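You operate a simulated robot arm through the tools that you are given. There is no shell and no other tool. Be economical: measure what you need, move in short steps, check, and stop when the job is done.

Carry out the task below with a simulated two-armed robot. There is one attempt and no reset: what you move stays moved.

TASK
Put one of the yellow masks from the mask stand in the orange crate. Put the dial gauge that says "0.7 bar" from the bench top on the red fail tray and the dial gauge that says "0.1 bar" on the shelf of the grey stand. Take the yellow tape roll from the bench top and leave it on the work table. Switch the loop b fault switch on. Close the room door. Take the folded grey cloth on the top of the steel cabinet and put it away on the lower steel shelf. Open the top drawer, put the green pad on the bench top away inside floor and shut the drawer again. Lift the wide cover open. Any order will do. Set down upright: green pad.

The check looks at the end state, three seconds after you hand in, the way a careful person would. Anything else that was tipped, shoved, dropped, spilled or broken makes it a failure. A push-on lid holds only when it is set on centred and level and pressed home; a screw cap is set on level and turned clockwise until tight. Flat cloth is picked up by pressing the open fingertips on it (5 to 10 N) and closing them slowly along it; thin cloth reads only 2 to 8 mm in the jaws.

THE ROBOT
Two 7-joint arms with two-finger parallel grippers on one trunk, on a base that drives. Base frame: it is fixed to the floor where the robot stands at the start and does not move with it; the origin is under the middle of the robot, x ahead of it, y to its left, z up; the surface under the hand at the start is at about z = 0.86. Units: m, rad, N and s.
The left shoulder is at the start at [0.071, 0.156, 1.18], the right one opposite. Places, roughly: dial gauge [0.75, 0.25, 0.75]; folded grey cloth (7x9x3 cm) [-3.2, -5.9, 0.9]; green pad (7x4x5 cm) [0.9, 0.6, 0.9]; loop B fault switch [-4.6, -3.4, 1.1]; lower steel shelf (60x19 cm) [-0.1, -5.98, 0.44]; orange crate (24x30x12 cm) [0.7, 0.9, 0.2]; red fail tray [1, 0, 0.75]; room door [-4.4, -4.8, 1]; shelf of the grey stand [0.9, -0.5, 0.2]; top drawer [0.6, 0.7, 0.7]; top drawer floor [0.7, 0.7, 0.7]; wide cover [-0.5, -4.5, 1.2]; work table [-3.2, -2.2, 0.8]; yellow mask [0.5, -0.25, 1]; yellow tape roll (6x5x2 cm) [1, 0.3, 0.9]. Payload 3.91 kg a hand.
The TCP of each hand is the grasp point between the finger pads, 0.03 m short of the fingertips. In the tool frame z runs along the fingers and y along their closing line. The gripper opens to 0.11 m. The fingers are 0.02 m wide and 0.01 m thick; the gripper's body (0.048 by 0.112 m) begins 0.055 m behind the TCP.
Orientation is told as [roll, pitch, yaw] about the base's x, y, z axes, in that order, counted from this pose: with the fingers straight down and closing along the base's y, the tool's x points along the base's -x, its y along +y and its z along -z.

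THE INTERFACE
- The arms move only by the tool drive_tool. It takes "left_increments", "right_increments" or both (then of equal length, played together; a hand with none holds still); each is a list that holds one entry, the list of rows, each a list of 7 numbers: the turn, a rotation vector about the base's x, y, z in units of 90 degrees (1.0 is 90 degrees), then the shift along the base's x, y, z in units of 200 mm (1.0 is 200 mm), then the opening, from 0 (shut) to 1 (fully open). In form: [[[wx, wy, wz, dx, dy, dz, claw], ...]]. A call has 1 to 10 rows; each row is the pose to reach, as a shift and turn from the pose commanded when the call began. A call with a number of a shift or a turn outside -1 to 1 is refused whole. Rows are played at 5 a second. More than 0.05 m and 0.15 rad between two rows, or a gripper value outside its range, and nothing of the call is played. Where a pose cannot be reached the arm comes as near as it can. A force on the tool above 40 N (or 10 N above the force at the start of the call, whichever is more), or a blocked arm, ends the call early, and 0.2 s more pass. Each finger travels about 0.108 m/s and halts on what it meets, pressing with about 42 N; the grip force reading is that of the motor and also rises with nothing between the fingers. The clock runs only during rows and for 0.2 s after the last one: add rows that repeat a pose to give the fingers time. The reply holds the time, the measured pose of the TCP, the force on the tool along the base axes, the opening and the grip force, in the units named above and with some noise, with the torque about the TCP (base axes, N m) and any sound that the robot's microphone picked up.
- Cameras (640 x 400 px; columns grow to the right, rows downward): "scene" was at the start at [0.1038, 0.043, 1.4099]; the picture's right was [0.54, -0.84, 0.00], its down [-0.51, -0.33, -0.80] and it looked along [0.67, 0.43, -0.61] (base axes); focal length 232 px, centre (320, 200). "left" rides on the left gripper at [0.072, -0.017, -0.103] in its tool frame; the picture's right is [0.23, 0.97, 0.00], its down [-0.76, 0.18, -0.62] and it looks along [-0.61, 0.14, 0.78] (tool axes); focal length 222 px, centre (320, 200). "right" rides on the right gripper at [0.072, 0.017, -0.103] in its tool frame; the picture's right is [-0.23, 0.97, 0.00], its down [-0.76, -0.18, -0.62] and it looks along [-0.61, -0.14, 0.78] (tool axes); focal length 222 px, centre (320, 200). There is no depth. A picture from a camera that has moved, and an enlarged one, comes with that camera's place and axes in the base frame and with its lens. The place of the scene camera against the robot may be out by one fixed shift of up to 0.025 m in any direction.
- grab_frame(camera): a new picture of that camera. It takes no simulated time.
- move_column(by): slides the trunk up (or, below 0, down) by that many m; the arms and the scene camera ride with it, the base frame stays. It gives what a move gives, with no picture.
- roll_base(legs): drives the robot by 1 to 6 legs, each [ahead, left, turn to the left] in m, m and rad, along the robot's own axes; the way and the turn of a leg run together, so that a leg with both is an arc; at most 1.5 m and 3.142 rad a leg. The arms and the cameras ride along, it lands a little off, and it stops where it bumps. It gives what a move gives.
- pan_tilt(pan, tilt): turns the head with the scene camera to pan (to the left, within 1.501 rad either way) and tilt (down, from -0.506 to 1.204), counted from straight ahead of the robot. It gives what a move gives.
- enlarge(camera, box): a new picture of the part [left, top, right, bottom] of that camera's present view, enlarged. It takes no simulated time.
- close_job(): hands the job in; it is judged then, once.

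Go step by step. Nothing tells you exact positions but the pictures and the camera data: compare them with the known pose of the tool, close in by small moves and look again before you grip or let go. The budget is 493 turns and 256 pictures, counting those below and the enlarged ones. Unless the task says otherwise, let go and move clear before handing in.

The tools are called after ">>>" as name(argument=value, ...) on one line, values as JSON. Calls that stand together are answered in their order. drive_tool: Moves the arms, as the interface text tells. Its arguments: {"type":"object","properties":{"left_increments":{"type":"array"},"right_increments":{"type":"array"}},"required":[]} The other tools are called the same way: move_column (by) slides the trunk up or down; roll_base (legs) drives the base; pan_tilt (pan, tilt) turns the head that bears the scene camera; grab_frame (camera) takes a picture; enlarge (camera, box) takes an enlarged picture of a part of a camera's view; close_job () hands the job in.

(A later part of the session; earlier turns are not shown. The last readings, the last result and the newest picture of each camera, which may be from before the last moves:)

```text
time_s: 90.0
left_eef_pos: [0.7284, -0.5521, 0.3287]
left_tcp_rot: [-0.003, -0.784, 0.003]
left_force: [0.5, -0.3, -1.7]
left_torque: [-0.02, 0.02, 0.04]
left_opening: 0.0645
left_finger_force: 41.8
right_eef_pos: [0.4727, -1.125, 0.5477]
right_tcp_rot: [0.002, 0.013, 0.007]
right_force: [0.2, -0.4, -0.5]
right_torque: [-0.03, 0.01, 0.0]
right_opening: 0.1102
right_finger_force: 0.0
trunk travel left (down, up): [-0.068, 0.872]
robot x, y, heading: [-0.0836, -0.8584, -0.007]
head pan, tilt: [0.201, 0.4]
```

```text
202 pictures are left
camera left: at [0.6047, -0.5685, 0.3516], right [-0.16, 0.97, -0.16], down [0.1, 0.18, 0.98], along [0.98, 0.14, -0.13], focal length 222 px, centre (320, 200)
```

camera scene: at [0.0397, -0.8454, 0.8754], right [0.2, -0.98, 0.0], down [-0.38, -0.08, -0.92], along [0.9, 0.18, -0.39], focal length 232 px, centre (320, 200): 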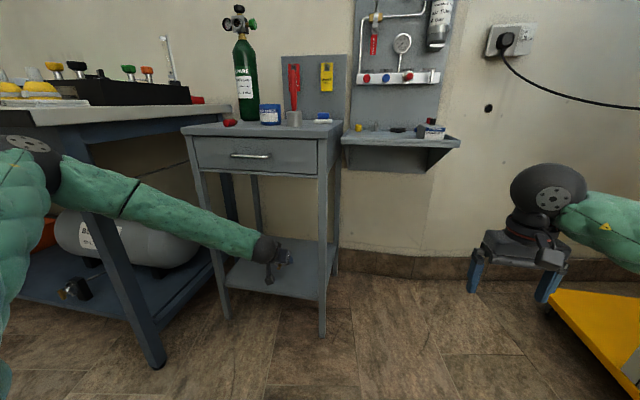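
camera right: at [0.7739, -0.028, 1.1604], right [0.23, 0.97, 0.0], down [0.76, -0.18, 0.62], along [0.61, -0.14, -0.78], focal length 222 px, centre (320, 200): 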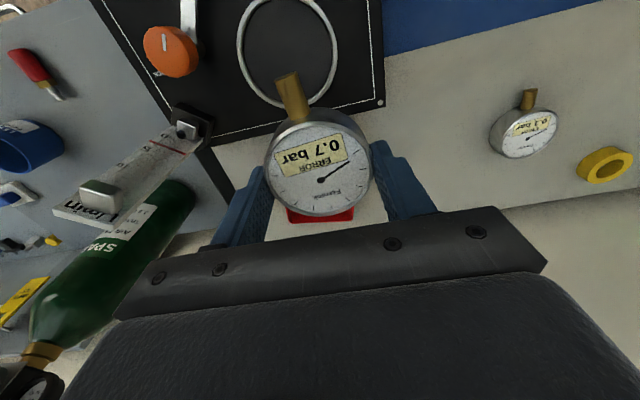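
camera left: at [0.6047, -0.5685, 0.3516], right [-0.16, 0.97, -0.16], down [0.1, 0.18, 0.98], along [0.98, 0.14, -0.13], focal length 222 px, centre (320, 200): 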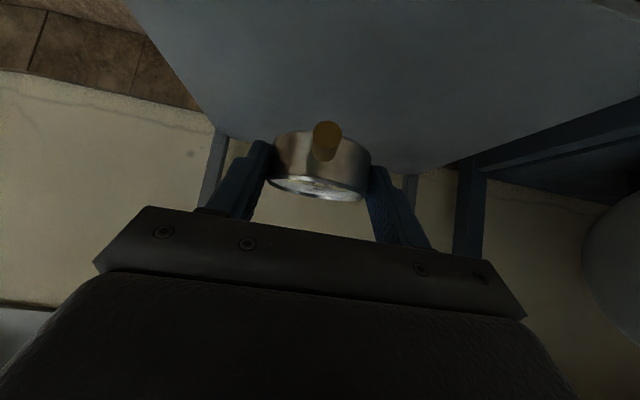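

The gauge is over the shelf. I'll lower it gently.

>>> drive_tool(left_increments=[[[0, 0, 0, 0, 0, -0.15, 0.4], [0, 0, 0, 0, 0, -0.27, 0.4], [0, 0, 0, 0, 0, -0.32, 0.4], [0, 0, 0, 0, 0, -0.32, 0.4]]])

>>> grab_frame(camera="left")

```text
time_s: 91.0
left_eef_pos: [0.7283, -0.5513, 0.2652]
left_tcp_rot: [-0.004, -0.783, 0.003]
left_force: [-0.2, -0.7, -3.0]
left_torque: [-0.02, 0.06, -0.03]
left_opening: 0.0646
left_finger_force: 42.1
right_eef_pos: [0.472, -1.1252, 0.5483]
right_tcp_rot: [0.003, 0.012, 0.009]
right_force: [0.5, 0.0, -0.2]
right_torque: [-0.01, -0.04, -0.01]
right_opening: 0.11
right_finger_force: 0.0
trunk travel left (down, up): [-0.068, 0.872]
robot x, y, heading: [-0.0804, -0.8597, 0.003]
head pan, tilt: [0.201, 0.4]
```

```text
201 pictures are left
camera left: at [0.6041, -0.568, 0.2875], right [-0.16, 0.97, -0.16], down [0.1, 0.18, 0.98], along [0.98, 0.14, -0.13], focal length 222 px, centre (320, 200)
```

left: 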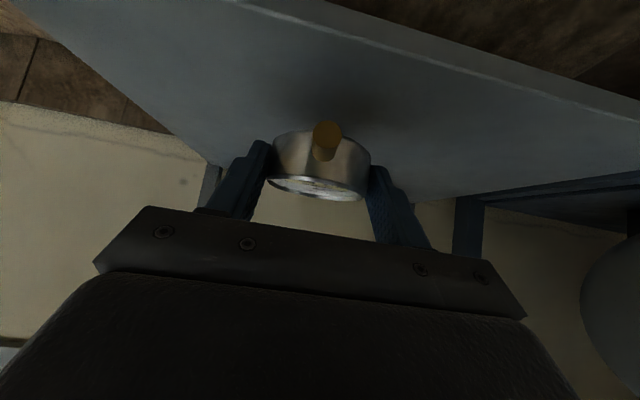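

>>> drive_tool(left_increments=[[[0, 0, 0, 0, 0, -0.02, 0.4], [0, 0, 0, 0, 0, -0.04, 0.4], [0, 0, 0, 0, 0, -0.06, 0.4], [0, 0, 0, 0, 0, -0.08, 0.4], [0, 0, 0, 0, 0, -0.1, 0.4]]])

```text
time_s: 92.2
left_eef_pos: [0.7278, -0.5515, 0.245]
left_tcp_rot: [-0.003, -0.783, 0.002]
left_force: [0.1, 0.2, -1.6]
left_torque: [0.02, 0.05, 0.01]
left_opening: 0.0644
left_finger_force: 42.3
right_eef_pos: [0.4706, -1.1257, 0.5477]
right_tcp_rot: [0.002, 0.012, 0.008]
right_force: [0.0, 0.2, -0.2]
right_torque: [-0.02, 0.0, 0.02]
right_opening: 0.1098
right_finger_force: 0.2
trunk travel left (down, up): [-0.068, 0.872]
robot x, y, heading: [-0.0826, -0.8578, 0.003]
head pan, tilt: [0.201, 0.4]
```

>>> drive_tool(left_increments=[[[0, 0, 0, 0, 0, -0.02, 0.4], [0, 0, 0, 0, 0, -0.04, 0.4], [0, 0, 0, 0, 0, -0.06, 0.4], [0, 0, 0, 0, 0, -0.08, 0.4], [0, 0, 0, 0, 0, -0.1, 0.4]]])

>>> grab_frame(camera="left")

```text
time_s: 93.4
left_eef_pos: [0.73, -0.5512, 0.2295]
left_tcp_rot: [0.0, -0.79, 0.002]
left_force: [-7.9, 0.3, 33.0]
left_torque: [0.71, -0.42, -0.02]
left_opening: 0.0643
left_finger_force: 41.8
right_eef_pos: [0.4695, -1.1251, 0.5493]
right_tcp_rot: [0.005, 0.008, 0.008]
right_force: [0.1, 0.3, -0.4]
right_torque: [-0.02, 0.0, -0.02]
right_opening: 0.1102
right_finger_force: 0.1
trunk travel left (down, up): [-0.068, 0.872]
robot x, y, heading: [-0.0829, -0.8612, -0.001]
head pan, tilt: [0.201, 0.4]
```

```text
200 pictures are left
camera left: at [0.6057, -0.5689, 0.2517], right [-0.16, 0.97, -0.16], down [0.09, 0.18, 0.98], along [0.98, 0.14, -0.12], focal length 222 px, centre (320, 200)
```

left: 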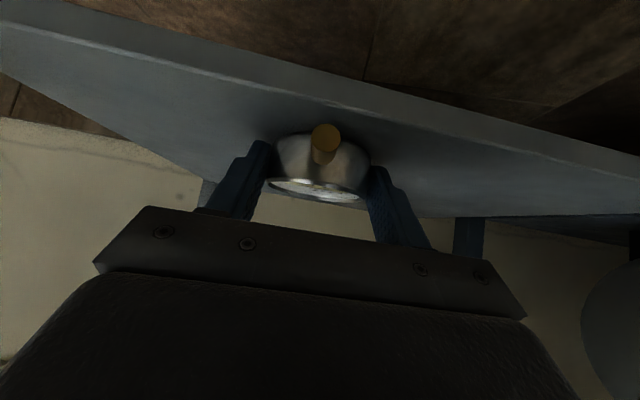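

Seated on the shelf (z≈0.20). I'll release and back out along the finger direction.

>>> drive_tool(left_increments=[[[0, 0, 0, 0, 0, 0.012, 0.4], [0, 0, 0, 0, 0, 0.012, 0.65], [0, 0, 0, 0, 0, 0.012, 0.85], [0, 0, 0, -0.05, 0, 0.062, 0.85], [0, 0, 0, -0.15, 0, 0.162, 0.85], [0, 0, 0, -0.3, 0, 0.3, 0.85], [0, 0, 0, -0.45, 0, 0.4, 0.85], [0, 0, 0, -0.6, 0, 0.45, 0.85]]])

>>> grab_frame(camera="left")

```text
time_s: 95.2
left_eef_pos: [0.6088, -0.5516, 0.3156]
left_tcp_rot: [-0.001, -0.783, 0.002]
left_force: [-0.2, 0.2, 0.6]
left_torque: [0.02, 0.05, -0.02]
left_opening: 0.0935
left_finger_force: 0.0
right_eef_pos: [0.4714, -1.1249, 0.5486]
right_tcp_rot: [0.004, 0.012, 0.006]
right_force: [0.5, 0.5, 0.1]
right_torque: [0.02, 0.0, 0.02]
right_opening: 0.1096
right_finger_force: 0.0
trunk travel left (down, up): [-0.068, 0.872]
robot x, y, heading: [-0.0809, -0.8595, -0.002]
head pan, tilt: [0.201, 0.4]
```

```text
199 pictures are left
camera left: at [0.485, -0.5685, 0.3382], right [-0.16, 0.97, -0.16], down [0.1, 0.18, 0.98], along [0.98, 0.14, -0.13], focal length 222 px, centre (320, 200)
```

left: 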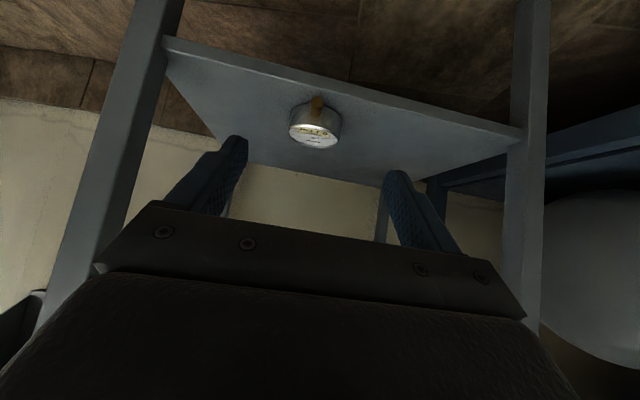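

The 0.1 bar gauge stands on the grey stand's shelf. While the trunk is low, I'll go look at the orange crate under the bench.

>>> roll_base(legs=[[-0.3, 0, 0], [0, 1.3, 0]])

>>> pan_tilt(pan=0.3, tilt=0.45)

>>> grab_frame(camera="scene")

```text
time_s: 103.3
left_eef_pos: [0.3133, 0.7385, 0.316]
left_tcp_rot: [-0.003, -0.783, 0.001]
left_force: [-0.1, -0.3, -0.7]
left_torque: [0.01, -0.03, 0.01]
left_opening: 0.0932
left_finger_force: 0.1
right_eef_pos: [0.173, 0.1656, 0.549]
right_tcp_rot: [0.002, 0.013, 0.003]
right_force: [-0.1, 0.4, -0.8]
right_torque: [-0.03, 0.0, -0.01]
right_opening: 0.1101
right_finger_force: 0.0
trunk travel left (down, up): [-0.068, 0.872]
robot x, y, heading: [-0.3792, 0.4279, -0.005]
head pan, tilt: [0.201, 0.4]
```

```text
time_s: 104.0
left_eef_pos: [0.3116, 0.7404, 0.3162]
left_tcp_rot: [-0.002, -0.784, 0.002]
left_force: [0.2, 0.1, 1.2]
left_torque: [-0.01, -0.02, -0.04]
left_opening: 0.0933
left_finger_force: 0.0
right_eef_pos: [0.1722, 0.1665, 0.5484]
right_tcp_rot: [0.002, 0.012, 0.004]
right_force: [-0.1, -0.2, 1.0]
right_torque: [0.0, 0.03, -0.02]
right_opening: 0.1101
right_finger_force: 0.0
trunk travel left (down, up): [-0.068, 0.872]
robot x, y, heading: [-0.3782, 0.4332, -0.001]
head pan, tilt: [0.3, 0.45]
```

```text
198 pictures are left
camera scene: at [-0.2611, 0.4552, 0.8708], right [0.29, -0.96, 0.0], down [-0.42, -0.13, -0.9], along [0.86, 0.26, -0.44], focal length 232 px, centre (320, 200)
```

scene: 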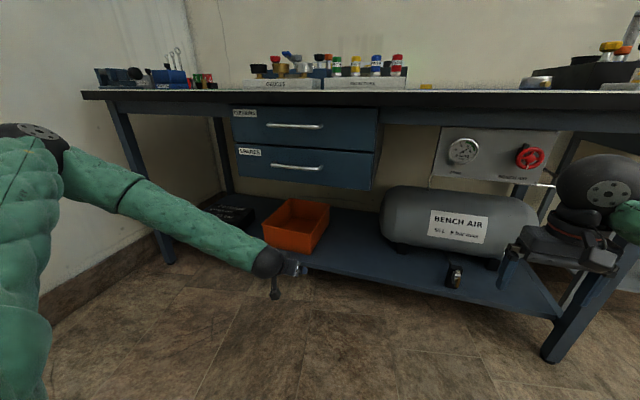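

>>> enlarge(camera="scene", box=[200, 90, 400, 260])

```text
2.35 times, centred on (300, 175) of scene
camera zoom: at [-0.2611, 0.4552, 0.8708], right [0.29, -0.96, 0.0], down [-0.42, -0.13, -0.9], along [0.86, 0.26, -0.44], focal length 545 px, centre (367, 259)
```

zoom: 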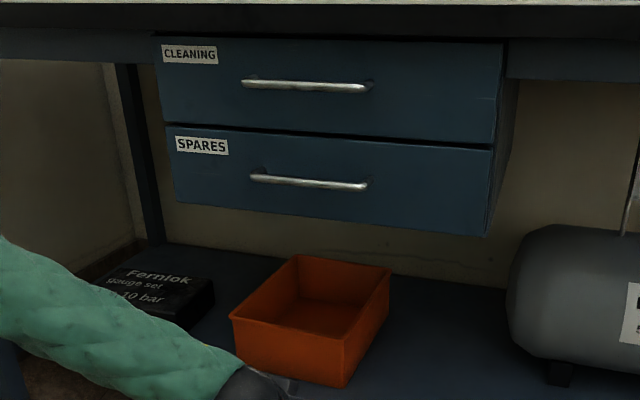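

Crate rim spans x≈0.49–0.785, y≈0.72–0.95, z≈0.32, with room beneath the drawers. Now the mask: I'll back off, go right and raise the trunk.

>>> roll_base(legs=[[-0.1, -0.3, 0], [0, -0.38, 0]])

>>> move_column(by=0.4)

>>> move_column(by=0.2)

>>> pan_tilt(pan=0.05, tilt=0.6)

>>> grab_frame(camera="scene")

>>> grab_frame(camera="left")

```text
time_s: 108.1
left_eef_pos: [0.2122, 0.0585, 0.3156]
left_tcp_rot: [-0.005, -0.783, -0.002]
left_force: [0.0, 0.0, 0.7]
left_torque: [-0.03, 0.0, 0.0]
left_opening: 0.0937
left_finger_force: 0.1
right_eef_pos: [0.0705, -0.5156, 0.5493]
right_tcp_rot: [0.002, 0.012, 0.005]
right_force: [0.3, 0.0, 0.8]
right_torque: [0.0, 0.01, 0.0]
right_opening: 0.11
right_finger_force: 0.0
trunk travel left (down, up): [-0.068, 0.872]
robot x, y, heading: [-0.4847, -0.2475, -0.005]
head pan, tilt: [0.3, 0.45]
```

```text
time_s: 111.9
left_eef_pos: [0.2116, 0.0566, 0.7143]
left_tcp_rot: [-0.005, -0.783, -0.002]
left_force: [-0.6, 0.2, -0.4]
left_torque: [0.01, 0.0, 0.0]
left_opening: 0.0935
left_finger_force: 0.1
right_eef_pos: [0.0725, -0.5152, 0.9478]
right_tcp_rot: [0.003, 0.014, 0.004]
right_force: [0.2, -0.5, -0.6]
right_torque: [-0.01, -0.03, 0.03]
right_opening: 0.1101
right_finger_force: 0.1
trunk travel left (down, up): [-0.468, 0.472]
robot x, y, heading: [-0.4783, -0.2469, 0.001]
head pan, tilt: [0.3, 0.45]
```

```text
time_s: 114.1
left_eef_pos: [0.2112, 0.0584, 0.9142]
left_tcp_rot: [-0.004, -0.784, -0.001]
left_force: [0.9, -0.2, -0.7]
left_torque: [-0.05, 0.02, -0.03]
left_opening: 0.0934
left_finger_force: 0.1
right_eef_pos: [0.0716, -0.5155, 1.1471]
right_tcp_rot: [0.001, 0.012, 0.005]
right_force: [-0.1, 0.1, 0.7]
right_torque: [0.02, 0.04, -0.01]
right_opening: 0.1099
right_finger_force: 0.1
trunk travel left (down, up): [-0.668, 0.272]
robot x, y, heading: [-0.4823, -0.2453, -0.002]
head pan, tilt: [0.3, 0.45]
```

```text
time_s: 114.9
left_eef_pos: [0.2116, 0.0584, 0.915]
left_tcp_rot: [-0.003, -0.784, -0.002]
left_force: [0.2, -0.2, -0.5]
left_torque: [0.01, -0.01, -0.02]
left_opening: 0.0935
left_finger_force: 0.0
right_eef_pos: [0.0722, -0.5146, 1.1475]
right_tcp_rot: [0.0, 0.01, 0.004]
right_force: [-0.3, 0.4, 0.4]
right_torque: [0.01, 0.0, 0.01]
right_opening: 0.11
right_finger_force: 0.1
trunk travel left (down, up): [-0.668, 0.272]
robot x, y, heading: [-0.4794, -0.2516, -0.004]
head pan, tilt: [0.051, 0.6]
```

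```text
196 pictures are left
camera scene: at [-0.361, -0.2474, 1.4573], right [0.05, -1.0, 0.0], down [-0.56, -0.03, -0.83], along [0.82, 0.04, -0.56], focal length 232 px, centre (320, 200)
```

scene: 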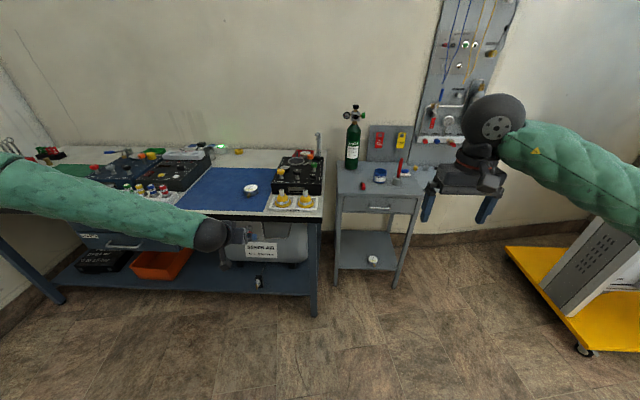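

```text
195 pictures are left
camera left: at [0.0881, 0.0419, 0.938], right [-0.16, 0.97, -0.16], down [0.1, 0.18, 0.98], along [0.98, 0.14, -0.13], focal length 222 px, centre (320, 200)
```

left: 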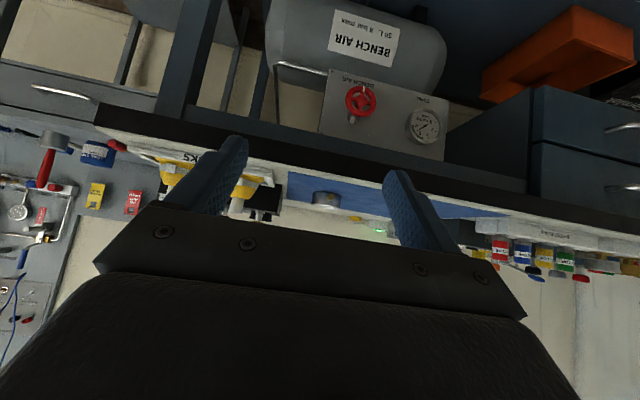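

>>> drive_tool(left_increments=[[[0, 0, 0, -0.05, 0, 0.2, 1], [0, 0, 0, -0.15, 0, 0.4, 1], [0, 0, 0, -0.25, -0.1, 0.6, 1], [0, 0, 0, -0.3, -0.2, 0.8, 1], [0, 0, 0, -0.3, -0.3, 0.9, 1], [0, 0, 0, -0.3, -0.4, 0.9, 1]]])

>>> roll_base(legs=[[0.25, 0, 0]])

>>> grab_frame(camera="left")

>>> grab_frame(camera="scene")

```text
time_s: 116.3
left_eef_pos: [0.1518, -0.0216, 1.0952]
left_tcp_rot: [-0.002, -0.784, -0.002]
left_force: [-0.3, 0.5, 0.6]
left_torque: [0.03, -0.02, 0.02]
left_opening: 0.1101
left_finger_force: 0.1
right_eef_pos: [0.0745, -0.5149, 1.1485]
right_tcp_rot: [0.004, 0.014, 0.005]
right_force: [0.5, 0.1, -0.2]
right_torque: [0.04, -0.02, -0.01]
right_opening: 0.1102
right_finger_force: 0.0
trunk travel left (down, up): [-0.668, 0.272]
robot x, y, heading: [-0.4804, -0.2456, -0.005]
head pan, tilt: [0.051, 0.6]
```

```text
time_s: 118.1
left_eef_pos: [0.4013, -0.0217, 1.0959]
left_tcp_rot: [-0.004, -0.783, -0.003]
left_force: [-0.1, -0.5, 0.6]
left_torque: [0.0, 0.0, -0.03]
left_opening: 0.11
left_finger_force: 0.1
right_eef_pos: [0.3233, -0.5169, 1.1485]
right_tcp_rot: [0.003, 0.012, 0.004]
right_force: [0.3, -0.2, -0.3]
right_torque: [0.0, 0.01, 0.0]
right_opening: 0.1101
right_finger_force: 0.0
trunk travel left (down, up): [-0.668, 0.272]
robot x, y, heading: [-0.2297, -0.2472, 0.001]
head pan, tilt: [0.051, 0.6]
```

```text
194 pictures are left
camera left: at [0.2782, -0.0386, 1.118], right [-0.16, 0.97, -0.16], down [0.1, 0.18, 0.98], along [0.98, 0.14, -0.13], focal length 222 px, centre (320, 200)
```

left: 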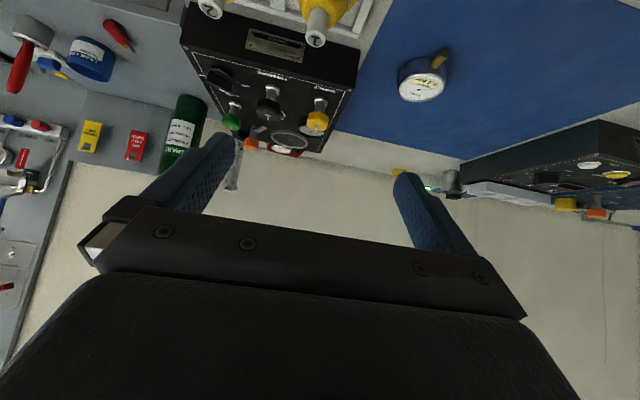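

```text
193 pictures are left
camera scene: at [-0.1104, -0.2484, 1.4572], right [0.05, -1.0, 0.0], down [-0.57, -0.03, -0.82], along [0.82, 0.04, -0.57], focal length 232 px, centre (320, 200)
```

scene: 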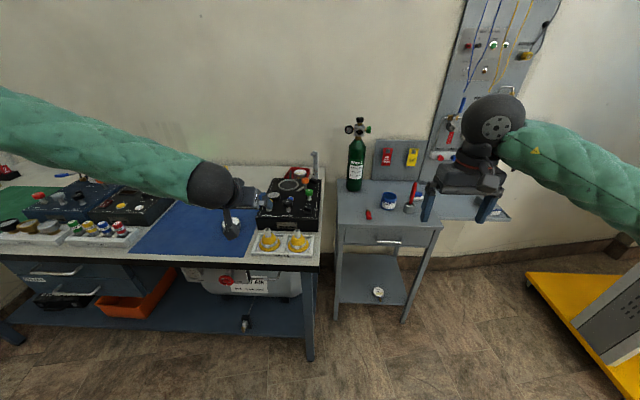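

>>> enlarge(camera="scene", box=[236, 215, 332, 275])

>>> enlarge(camera="left", box=[160, 0, 480, 200])

```text
6.67 times, centred on (284, 245) of scene
camera zoom: at [-0.1104, -0.2484, 1.4572], right [0.05, -1.0, 0.0], down [-0.57, -0.03, -0.82], along [0.82, 0.04, -0.57], focal length 1545 px, centre (560, -100)
```

zoom: 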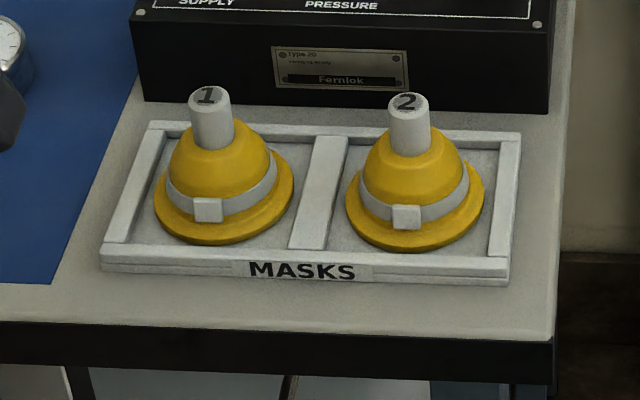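

```text
2.00 times, centred on (320, 100) of left
camera zoom: at [0.2782, -0.0386, 1.118], right [-0.16, 0.97, -0.16], down [0.1, 0.18, 0.98], along [0.98, 0.14, -0.13], focal length 444 px, centre (320, 400)
```

zoom: 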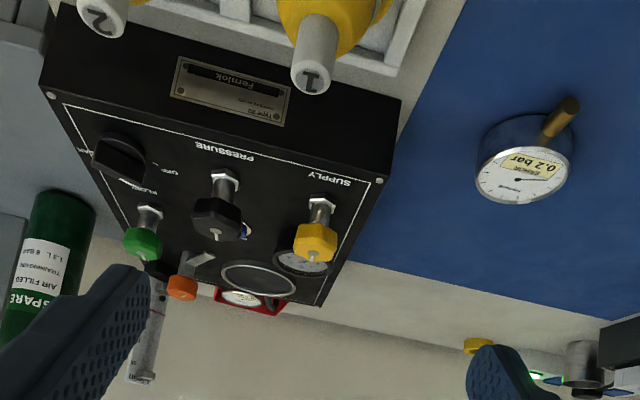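

The masks have vertical stubs (about 18 mm) on top. I'll grip mask 1 by its stub with a mild pitch, first moving closer.

>>> drive_tool(left_increments=[[[0, 0.08, 0, 0, -0.02, -0.1, 1], [0, 0.16, 0, 0, -0.04, -0.2, 1], [0, 0.22, 0, 0, -0.06, -0.3, 1], [0, 0.22, 0, 0.05, -0.07, -0.4, 1], [0, 0.22, 0, 0.1, -0.07, -0.45, 1], [0, 0.22, 0, 0.1, -0.07, -0.45, 1]]])

>>> grab_frame(camera="left")

>>> enlarge(camera="scene", box=[220, 195, 348, 275])

```text
time_s: 119.5
left_eef_pos: [0.4215, -0.0364, 1.0055]
left_tcp_rot: [-0.004, -0.439, -0.002]
left_force: [0.7, 0.6, 0.2]
left_torque: [0.01, 0.02, -0.02]
left_opening: 0.1101
left_finger_force: 0.0
right_eef_pos: [0.3219, -0.516, 1.1485]
right_tcp_rot: [0.003, 0.01, 0.004]
right_force: [-0.2, 0.7, -0.1]
right_torque: [0.0, 0.03, -0.03]
right_opening: 0.1099
right_finger_force: 0.1
trunk travel left (down, up): [-0.668, 0.272]
robot x, y, heading: [-0.2338, -0.2453, -0.004]
head pan, tilt: [0.051, 0.6]
```

```text
190 pictures are left
camera left: at [0.3119, -0.0523, 1.0697], right [-0.2, 0.97, -0.1], down [0.43, 0.18, 0.89], along [0.88, 0.14, -0.45], focal length 222 px, centre (320, 200)
```

left: 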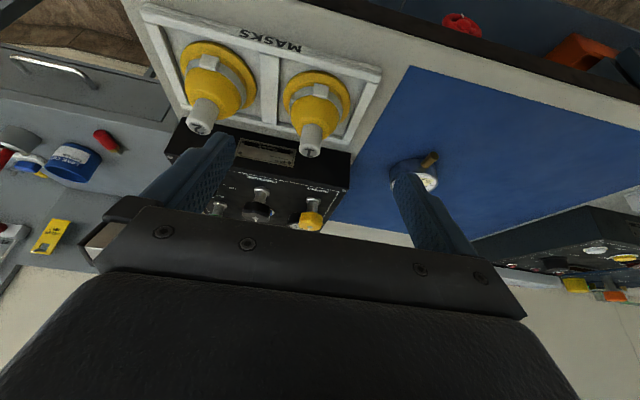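

```text
5.00 times, centred on (284, 235) of scene
camera zoom: at [-0.1116, -0.2484, 1.4573], right [0.05, -1.0, 0.0], down [-0.56, -0.03, -0.82], along [0.82, 0.04, -0.57], focal length 1158 px, centre (500, 25)
```

zoom: 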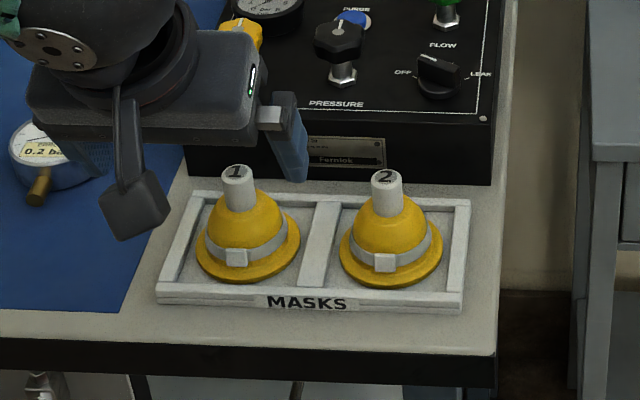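

Mask 1's axis is at [0.474, −0.040], stub top z≈0.935. I'll lower around the stub.

>>> drive_tool(left_increments=[[[0, 0, 0, 0.12, -0.018, 0, 0.6], [0, 0, 0, 0.23, -0.018, -0.05, 0.6], [0, 0, 0, 0.23, -0.018, -0.2, 0.6], [0, 0, 0, 0.23, -0.018, -0.25, 0.6], [0, 0, 0, 0.23, -0.018, -0.25, 0.6]]])

>>> grab_frame(camera="left")

>>> enlarge(camera="scene", box=[220, 195, 348, 275])

```text
time_s: 120.7
left_eef_pos: [0.4673, -0.0399, 0.9556]
left_tcp_rot: [-0.003, -0.437, -0.004]
left_force: [-0.4, -0.3, -0.6]
left_torque: [0.0, 0.02, 0.01]
left_opening: 0.0658
left_finger_force: 0.1
right_eef_pos: [0.322, -0.5157, 1.1487]
right_tcp_rot: [0.001, 0.012, 0.002]
right_force: [0.4, 0.9, -0.2]
right_torque: [0.0, 0.0, 0.03]
right_opening: 0.11
right_finger_force: 0.1
trunk travel left (down, up): [-0.668, 0.272]
robot x, y, heading: [-0.2311, -0.246, -0.003]
head pan, tilt: [0.051, 0.6]
```

```text
188 pictures are left
camera left: at [0.3588, -0.0565, 1.019], right [-0.2, 0.97, -0.1], down [0.43, 0.18, 0.89], along [0.88, 0.14, -0.45], focal length 222 px, centre (320, 200)
```

left: 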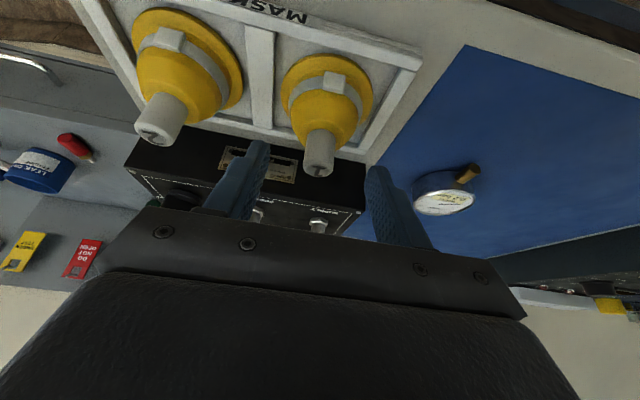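

```text
5.00 times, centred on (284, 235) of scene
camera zoom: at [-0.1112, -0.2484, 1.4572], right [0.05, -1.0, 0.0], down [-0.56, -0.03, -0.82], along [0.82, 0.04, -0.57], focal length 1158 px, centre (500, 25)
```

zoom: 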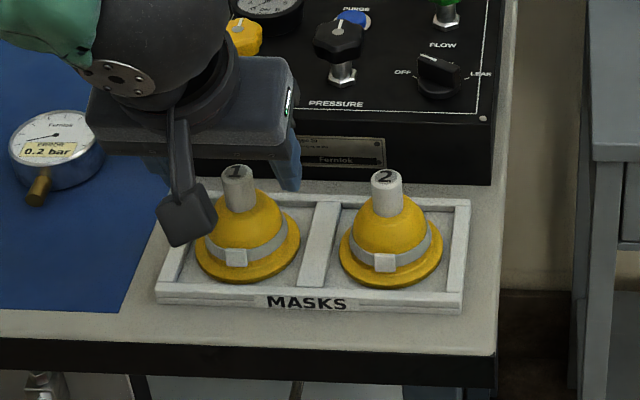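

>>> drive_tool(left_increments=[[[0, 0, 0, 0, -0.004, -0.06, 0.6], [0, 0, 0, 0, -0.004, -0.12, 0.6], [0, 0, 0, 0, -0.004, -0.12, 0.3], [0, 0, 0, 0, -0.004, -0.12, 0.05], [0, 0, 0, 0, -0.004, -0.12, 0.05], [0, 0, 0, 0, -0.004, -0.12, 0.05]]])

>>> grab_frame(camera="left")

```text
time_s: 122.1
left_eef_pos: [0.4666, -0.0407, 0.9321]
left_tcp_rot: [-0.003, -0.438, 0.001]
left_force: [-0.1, 0.6, 0.0]
left_torque: [-0.02, -0.02, 0.02]
left_opening: 0.0347
left_finger_force: 42.1
right_eef_pos: [0.3216, -0.5165, 1.1487]
right_tcp_rot: [0.001, 0.013, 0.004]
right_force: [-0.2, 0.5, -0.1]
right_torque: [-0.03, 0.0, 0.01]
right_opening: 0.1099
right_finger_force: 0.1
trunk travel left (down, up): [-0.668, 0.272]
robot x, y, heading: [-0.2331, -0.2489, -0.003]
head pan, tilt: [0.051, 0.6]
```

```text
186 pictures are left
camera left: at [0.3584, -0.057, 0.9951], right [-0.2, 0.97, -0.1], down [0.43, 0.18, 0.89], along [0.88, 0.14, -0.45], focal length 222 px, centre (320, 200)
```

left: 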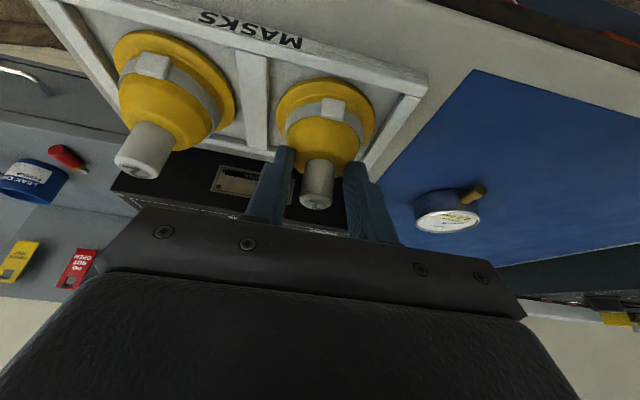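

The tips closed on the dome (35 mm), not the stub. I'll open, rise 12 mm and close on the stub.

>>> drive_tool(left_increments=[[[0, 0, 0, 0, 0, 0, 0.6], [0, 0, 0, 0, 0, 0, 0.6], [0, 0, 0, 0.0, 0, 0.06, 0.6], [0, 0, 0, 0.0, 0, 0.06, 0.3], [0, 0, 0, 0.0, 0, 0.06, 0.05], [0, 0, 0, 0.0, 0, 0.06, 0.05], [0, 0, 0, 0.0, 0, 0.06, 0.05]]])

>>> grab_frame(camera="left")

```text
time_s: 123.7
left_eef_pos: [0.4666, -0.041, 0.9425]
left_tcp_rot: [-0.002, -0.438, -0.003]
left_force: [-0.8, 2.2, 5.0]
left_torque: [0.39, -0.02, 0.01]
left_opening: 0.0188
left_finger_force: 42.1
right_eef_pos: [0.3218, -0.5163, 1.1472]
right_tcp_rot: [0.002, 0.01, 0.004]
right_force: [-0.4, 0.0, 0.4]
right_torque: [0.02, -0.01, 0.02]
right_opening: 0.11
right_finger_force: 0.0
trunk travel left (down, up): [-0.668, 0.272]
robot x, y, heading: [-0.2342, -0.2467, -0.003]
head pan, tilt: [0.051, 0.6]
```

```text
185 pictures are left
camera left: at [0.358, -0.0572, 1.0075], right [-0.2, 0.97, -0.1], down [0.43, 0.18, 0.89], along [0.88, 0.14, -0.45], focal length 222 px, centre (320, 200)
```

left: 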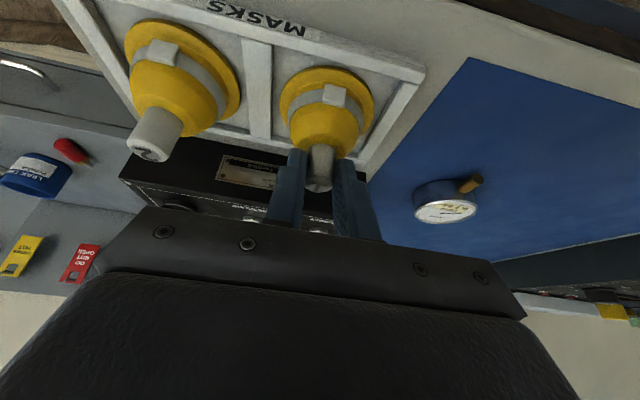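

Stub gripped at 18.8 mm. Lifting and retracting.

>>> drive_tool(left_increments=[[[0, 0, 0, 0, 0, 0.1, 0.05], [0, 0, 0, 0, 0, 0.3, 0.05], [0, 0, 0, -0.02, 0, 0.5, 0.05], [0, 0, 0, -0.1, 0.1, 0.6, 0.05], [0, 0, 0, -0.2, 0.2, 0.7, 0.05], [0, 0, 0, -0.3, 0.35, 0.75, 0.05], [0, 0, 0, -0.4, 0.5, 0.75, 0.05]]])

>>> grab_frame(camera="left")

```text
time_s: 125.3
left_eef_pos: [0.3867, 0.0611, 1.0932]
left_tcp_rot: [-0.006, -0.437, -0.002]
left_force: [-0.4, 0.3, -0.6]
left_torque: [-0.02, -0.01, 0.0]
left_opening: 0.0188
left_finger_force: 42.0
right_eef_pos: [0.3204, -0.5149, 1.1491]
right_tcp_rot: [0.001, 0.011, 0.004]
right_force: [0.4, -0.8, 0.5]
right_torque: [-0.02, 0.02, -0.01]
right_opening: 0.11
right_finger_force: 0.0
trunk travel left (down, up): [-0.668, 0.272]
robot x, y, heading: [-0.2323, -0.2464, -0.008]
head pan, tilt: [0.051, 0.6]
```

```text
184 pictures are left
camera left: at [0.278, 0.044, 1.157], right [-0.2, 0.97, -0.1], down [0.43, 0.18, 0.89], along [0.88, 0.14, -0.45], focal length 222 px, centre (320, 200)
```

left: 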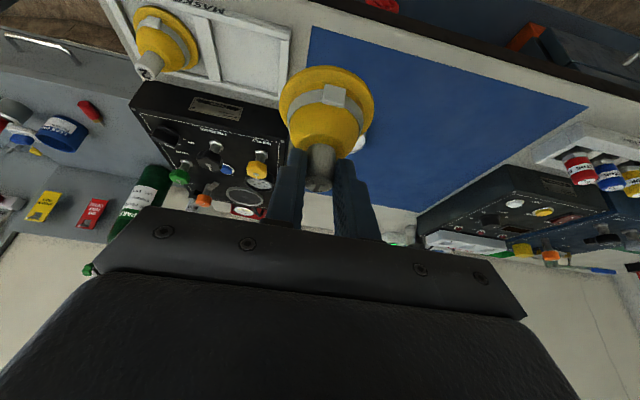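

The mask is held. I'll back away, move left to face the crate, and lower the trunk.

>>> roll_base(legs=[[-0.4, 0, 0], [0, 0.78, 0]])

>>> move_column(by=-0.4)

>>> move_column(by=-0.2)

>>> pan_tilt(pan=0.25, tilt=0.4)

>>> grab_frame(camera="scene")

```text
time_s: 131.6
left_eef_pos: [-0.0086, 0.8293, 1.0934]
left_tcp_rot: [-0.004, -0.436, -0.01]
left_force: [-0.1, 0.3, -0.4]
left_torque: [-0.03, 0.04, -0.01]
left_opening: 0.0188
left_finger_force: 41.9
right_eef_pos: [-0.0792, 0.2559, 1.1485]
right_tcp_rot: [0.002, 0.009, -0.002]
right_force: [0.5, -0.7, -1.0]
right_torque: [-0.02, -0.02, -0.04]
right_opening: 0.1102
right_finger_force: 0.0
trunk travel left (down, up): [-0.668, 0.272]
robot x, y, heading: [-0.6295, 0.5296, -0.015]
head pan, tilt: [0.051, 0.6]
```

```text
time_s: 135.4
left_eef_pos: [-0.0083, 0.8289, 0.6923]
left_tcp_rot: [-0.003, -0.437, -0.008]
left_force: [-0.4, 0.1, -1.4]
left_torque: [0.0, 0.04, 0.01]
left_opening: 0.019
left_finger_force: 41.5
right_eef_pos: [-0.0785, 0.2559, 0.7484]
right_tcp_rot: [0.002, 0.01, -0.003]
right_force: [-0.3, -0.1, -0.1]
right_torque: [0.0, -0.01, -0.03]
right_opening: 0.1101
right_finger_force: 0.1
trunk travel left (down, up): [-0.268, 0.672]
robot x, y, heading: [-0.6292, 0.5256, -0.01]
head pan, tilt: [0.051, 0.6]
```

```text
time_s: 137.6
left_eef_pos: [-0.0084, 0.8293, 0.4931]
left_tcp_rot: [-0.003, -0.437, -0.009]
left_force: [0.6, 1.1, -0.3]
left_torque: [-0.02, 0.02, -0.01]
left_opening: 0.0189
left_finger_force: 41.9
right_eef_pos: [-0.0784, 0.2548, 0.5467]
right_tcp_rot: [0.001, 0.009, -0.002]
right_force: [-0.1, 0.3, 0.6]
right_torque: [-0.01, 0.0, 0.03]
right_opening: 0.1101
right_finger_force: 0.1
trunk travel left (down, up): [-0.068, 0.872]
robot x, y, heading: [-0.6278, 0.528, -0.012]
head pan, tilt: [0.051, 0.6]
```

```text
time_s: 138.3
left_eef_pos: [-0.0077, 0.8291, 0.493]
left_tcp_rot: [-0.002, -0.437, -0.009]
left_force: [-0.4, 0.3, -1.5]
left_torque: [-0.02, 0.01, 0.0]
left_opening: 0.019
left_finger_force: 42.0
right_eef_pos: [-0.0783, 0.2548, 0.5482]
right_tcp_rot: [0.002, 0.012, -0.003]
right_force: [-0.1, -1.0, -0.4]
right_torque: [0.02, 0.0, -0.01]
right_opening: 0.1099
right_finger_force: 0.2
trunk travel left (down, up): [-0.068, 0.872]
robot x, y, heading: [-0.6272, 0.524, -0.009]
head pan, tilt: [0.25, 0.4]
```

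```text
183 pictures are left
camera scene: at [-0.5081, 0.5438, 0.8754], right [0.24, -0.97, 0.0], down [-0.38, -0.09, -0.92], along [0.89, 0.22, -0.39], focal length 232 px, centre (320, 200)
```

scene: 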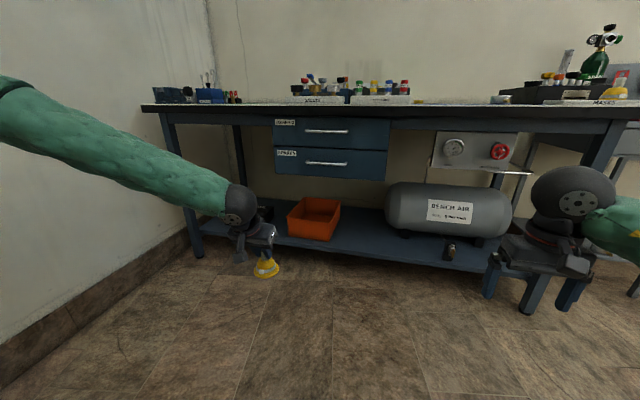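

Room between the crate rim and drawer is limited, so I'll enter with the hand nearly level (65°), then tip down inside. First set the pitch and height here, then drive forward.

>>> drive_tool(left_increments=[[[0, -0.08, 0, 0, 0, -0.08, 0.05], [0, -0.16, 0, 0, 0, -0.16, 0.05], [0, -0.24, 0, 0, 0, -0.24, 0.05], [0, -0.32, 0, 0, 0, -0.32, 0.05], [0, -0.4, 0, 0, 0, -0.38, 0.05], [0, -0.444, 0, 0, 0, -0.4, 0.05], [0, -0.444, 0, 0, 0, -0.4, 0.05]]])

>>> roll_base(legs=[[0.32, 0, 0.01]])

>>> grab_frame(camera="scene")

>>> grab_frame(camera="left")

```text
time_s: 139.9
left_eef_pos: [-0.0087, 0.8298, 0.4134]
left_tcp_rot: [0.01, -1.136, -0.017]
left_force: [0.1, -0.7, -0.7]
left_torque: [-0.01, 0.03, 0.0]
left_opening: 0.019
left_finger_force: 41.6
right_eef_pos: [-0.078, 0.2553, 0.5479]
right_tcp_rot: [0.0, 0.01, -0.004]
right_force: [-0.6, -0.5, -0.1]
right_torque: [-0.02, 0.0, -0.02]
right_opening: 0.11
right_finger_force: 0.1
trunk travel left (down, up): [-0.068, 0.872]
robot x, y, heading: [-0.6265, 0.5295, -0.015]
head pan, tilt: [0.25, 0.4]
```

```text
time_s: 142.0
left_eef_pos: [0.3073, 0.8373, 0.4137]
left_tcp_rot: [0.008, -1.138, -0.006]
left_force: [-0.6, 0.5, -0.6]
left_torque: [-0.03, 0.05, -0.04]
left_opening: 0.0187
left_finger_force: 41.9
right_eef_pos: [0.2444, 0.2612, 0.5483]
right_tcp_rot: [-0.001, 0.011, 0.009]
right_force: [0.5, 1.1, 0.3]
right_torque: [-0.05, -0.01, -0.04]
right_opening: 0.11
right_finger_force: 0.1
trunk travel left (down, up): [-0.068, 0.872]
robot x, y, heading: [-0.3105, 0.5292, 0.003]
head pan, tilt: [0.25, 0.4]
```

```text
182 pictures are left
camera scene: at [-0.1892, 0.5444, 0.8755], right [0.25, -0.97, 0.0], down [-0.38, -0.1, -0.92], along [0.89, 0.23, -0.39], focal length 232 px, centre (320, 200)
```

scene: 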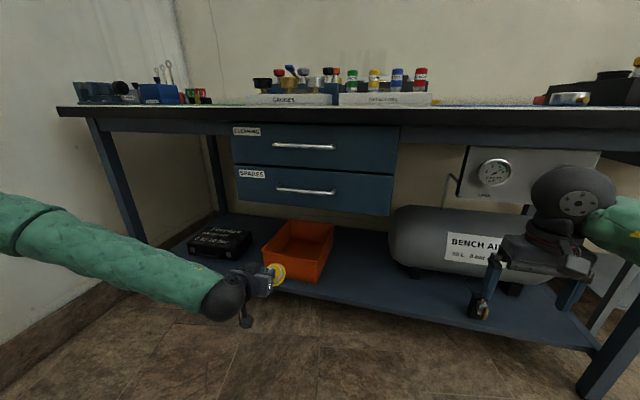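

```text
181 pictures are left
camera left: at [0.1831, 0.8191, 0.3919], right [-0.1, 0.97, -0.2], down [-0.24, 0.17, 0.95], along [0.96, 0.14, 0.22], focal length 222 px, centre (320, 200)
```

left: 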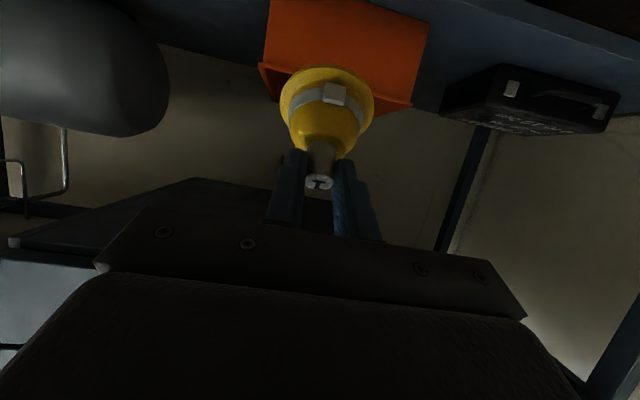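

>>> enlarge(camera="scene", box=[200, 180, 360, 300])

>>> enlarge(camera="left", box=[200, 0, 480, 175])

```text
3.33 times, centred on (280, 240) of scene
camera zoom: at [-0.1892, 0.5444, 0.8755], right [0.25, -0.97, 0.0], down [-0.38, -0.1, -0.92], along [0.89, 0.23, -0.39], focal length 772 px, centre (453, 67)
```

zoom: 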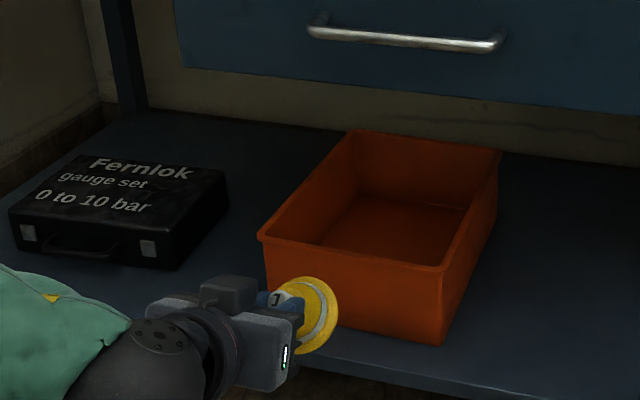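

```text
2.29 times, centred on (340, 88) of left
camera zoom: at [0.1831, 0.8191, 0.3919], right [-0.1, 0.97, -0.2], down [-0.24, 0.17, 0.95], along [0.96, 0.14, 0.22], focal length 508 px, centre (274, 457)
```

zoom: 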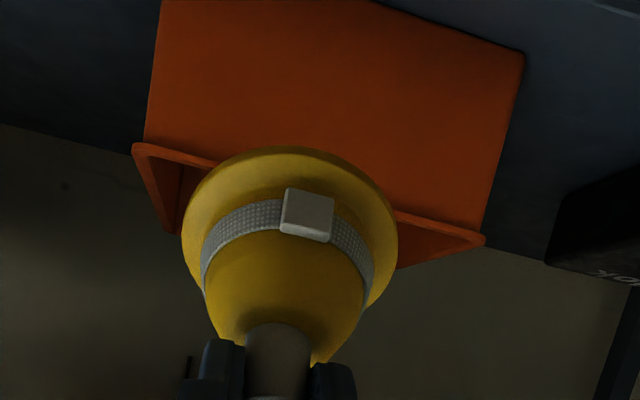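

The crate's front is at x≈0.57, rim z≈0.29, y 0.74–0.99. I'll set the pitch to 72° and slide the mask in over the rim by extending the arm.

>>> drive_tool(left_increments=[[[0, -0.04, 0, 0.1, 0.05, -0.1, 0.05], [0, -0.078, 0, 0.25, 0.11, -0.17, 0.05], [0, -0.078, 0, 0.45, 0.11, -0.17, 0.05], [0, -0.078, 0, 0.65, 0.11, -0.17, 0.05], [0, -0.078, 0, 0.8, 0.11, -0.17, 0.05], [0, -0.078, 0, 0.8, 0.11, -0.17, 0.05]]])

>>> grab_frame(camera="left")

>>> enlarge(camera="scene", box=[180, 150, 380, 300])

```text
time_s: 143.4
left_eef_pos: [0.4669, 0.8579, 0.3786]
left_tcp_rot: [0.009, -1.258, -0.006]
left_force: [-0.3, -0.1, -0.2]
left_torque: [-0.04, -0.01, 0.0]
left_opening: 0.0189
left_finger_force: 42.7
right_eef_pos: [0.2427, 0.2599, 0.548]
right_tcp_rot: [0.002, 0.012, 0.008]
right_force: [0.3, -0.7, -0.7]
right_torque: [-0.02, -0.03, 0.01]
right_opening: 0.11
right_finger_force: 0.1
trunk travel left (down, up): [-0.068, 0.872]
robot x, y, heading: [-0.3101, 0.5255, 0.004]
head pan, tilt: [0.25, 0.4]
```

```text
178 pictures are left
camera left: at [0.3468, 0.8411, 0.3427], right [-0.07, 0.97, -0.21], down [-0.36, 0.17, 0.92], along [0.93, 0.14, 0.34], focal length 222 px, centre (320, 200)
```

left: 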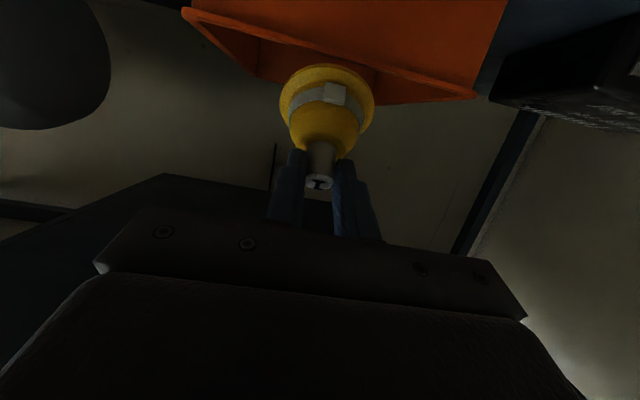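

```text
2.67 times, centred on (280, 225) of scene
camera zoom: at [-0.189, 0.5443, 0.8754], right [0.25, -0.97, 0.0], down [-0.38, -0.1, -0.92], along [0.89, 0.23, -0.39], focal length 618 px, centre (427, 133)
```

zoom: 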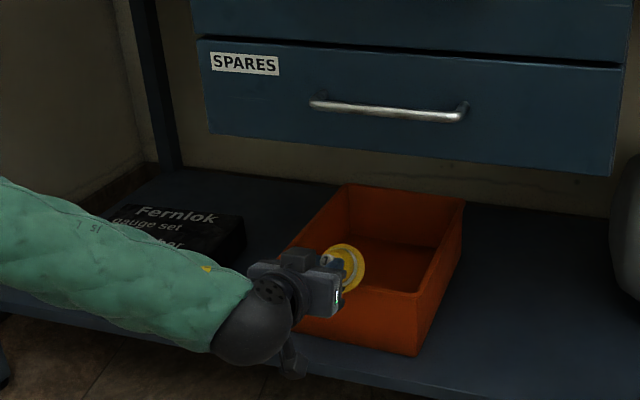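

Consistent. Continue inward.

>>> drive_tool(left_increments=[[[0, 0, 0, 0.2, 0, 0, 0.05], [0, 0, 0, 0.4, 0, 0, 0.05], [0, 0, 0, 0.6, 0, 0, 0.05], [0, 0, 0, 0.8, 0, 0, 0.05], [0, 0, 0, 0.87, 0, 0, 0.05], [0, 0, 0, 0.87, 0, 0, 0.05]]])

>>> enlarge(camera="scene", box=[180, 150, 380, 300])

>>> grab_frame(camera="left")

```text
time_s: 144.8
left_eef_pos: [0.6409, 0.8581, 0.3782]
left_tcp_rot: [0.009, -1.258, -0.009]
left_force: [-0.1, 0.1, -0.8]
left_torque: [-0.01, 0.05, 0.02]
left_opening: 0.019
left_finger_force: 41.6
right_eef_pos: [0.2437, 0.2601, 0.5483]
right_tcp_rot: [0.002, 0.01, 0.009]
right_force: [-0.1, -0.2, 0.5]
right_torque: [-0.01, -0.03, 0.04]
right_opening: 0.1098
right_finger_force: 0.1
trunk travel left (down, up): [-0.068, 0.872]
robot x, y, heading: [-0.311, 0.5254, 0.003]
head pan, tilt: [0.25, 0.4]
```

```text
2.67 times, centred on (280, 225) of scene
camera zoom: at [-0.189, 0.5443, 0.8754], right [0.25, -0.97, 0.0], down [-0.38, -0.1, -0.92], along [0.89, 0.23, -0.39], focal length 618 px, centre (427, 133)
```

zoom: 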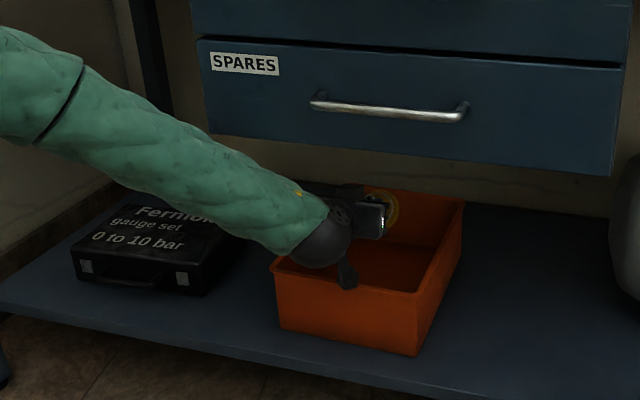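

```text
175 pictures are left
camera left: at [0.5211, 0.841, 0.3425], right [-0.07, 0.97, -0.21], down [-0.36, 0.17, 0.92], along [0.93, 0.14, 0.34], focal length 222 px, centre (320, 200)
```

left: 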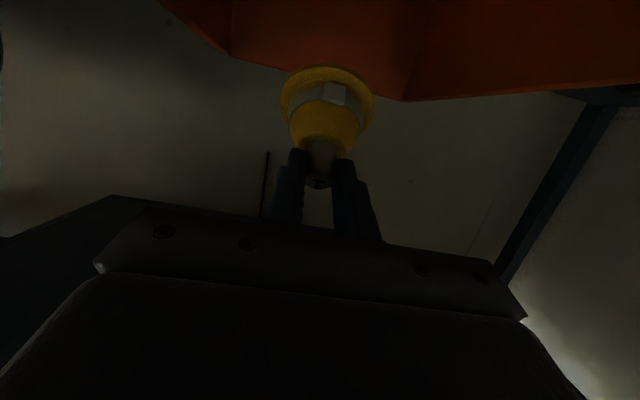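

Now I'll tip the hand down to ~55° and lower the mask into the crate.

>>> drive_tool(left_increments=[[[0, 0.06, 0, 0, 0, 0, 0.05], [0, 0.12, 0, 0, 0, -0.05, 0.05], [0, 0.19, 0, 0, 0, -0.1, 0.05], [0, 0.19, 0, 0, 0, -0.2, 0.05], [0, 0.19, 0, 0, 0, -0.3, 0.05], [0, 0.19, 0, 0, 0, -0.38, 0.05], [0, 0.19, 0, 0, 0, -0.38, 0.05]]])

>>> enlarge(camera="scene", box=[180, 150, 380, 300])

```text
time_s: 146.4
left_eef_pos: [0.6398, 0.8584, 0.3058]
left_tcp_rot: [0.008, -0.961, -0.003]
left_force: [0.4, -0.5, -0.5]
left_torque: [0.03, 0.04, 0.0]
left_opening: 0.0191
left_finger_force: 41.6
left hand out of reach, approached as far as the arm can: row 6, 7
right_eef_pos: [0.2446, 0.2603, 0.5483]
right_tcp_rot: [0.001, 0.011, 0.008]
right_force: [-0.5, -0.1, -0.5]
right_torque: [-0.03, -0.02, -0.01]
right_opening: 0.11
right_finger_force: 0.1
trunk travel left (down, up): [-0.068, 0.872]
robot x, y, heading: [-0.3099, 0.5291, 0.001]
head pan, tilt: [0.25, 0.4]
```

```text
2.67 times, centred on (280, 225) of scene
camera zoom: at [-0.1887, 0.5444, 0.8755], right [0.25, -0.97, 0.0], down [-0.38, -0.1, -0.92], along [0.89, 0.23, -0.39], focal length 618 px, centre (427, 133)
```

zoom: 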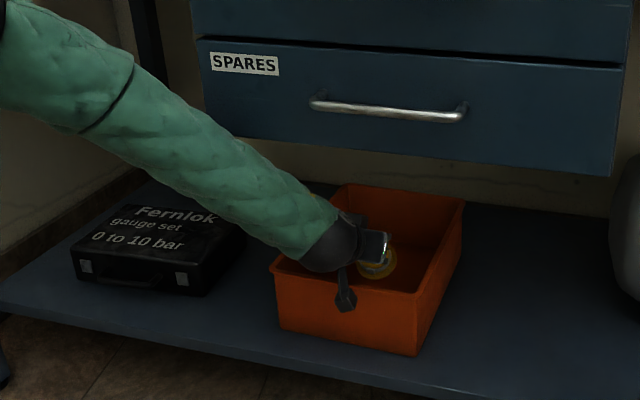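

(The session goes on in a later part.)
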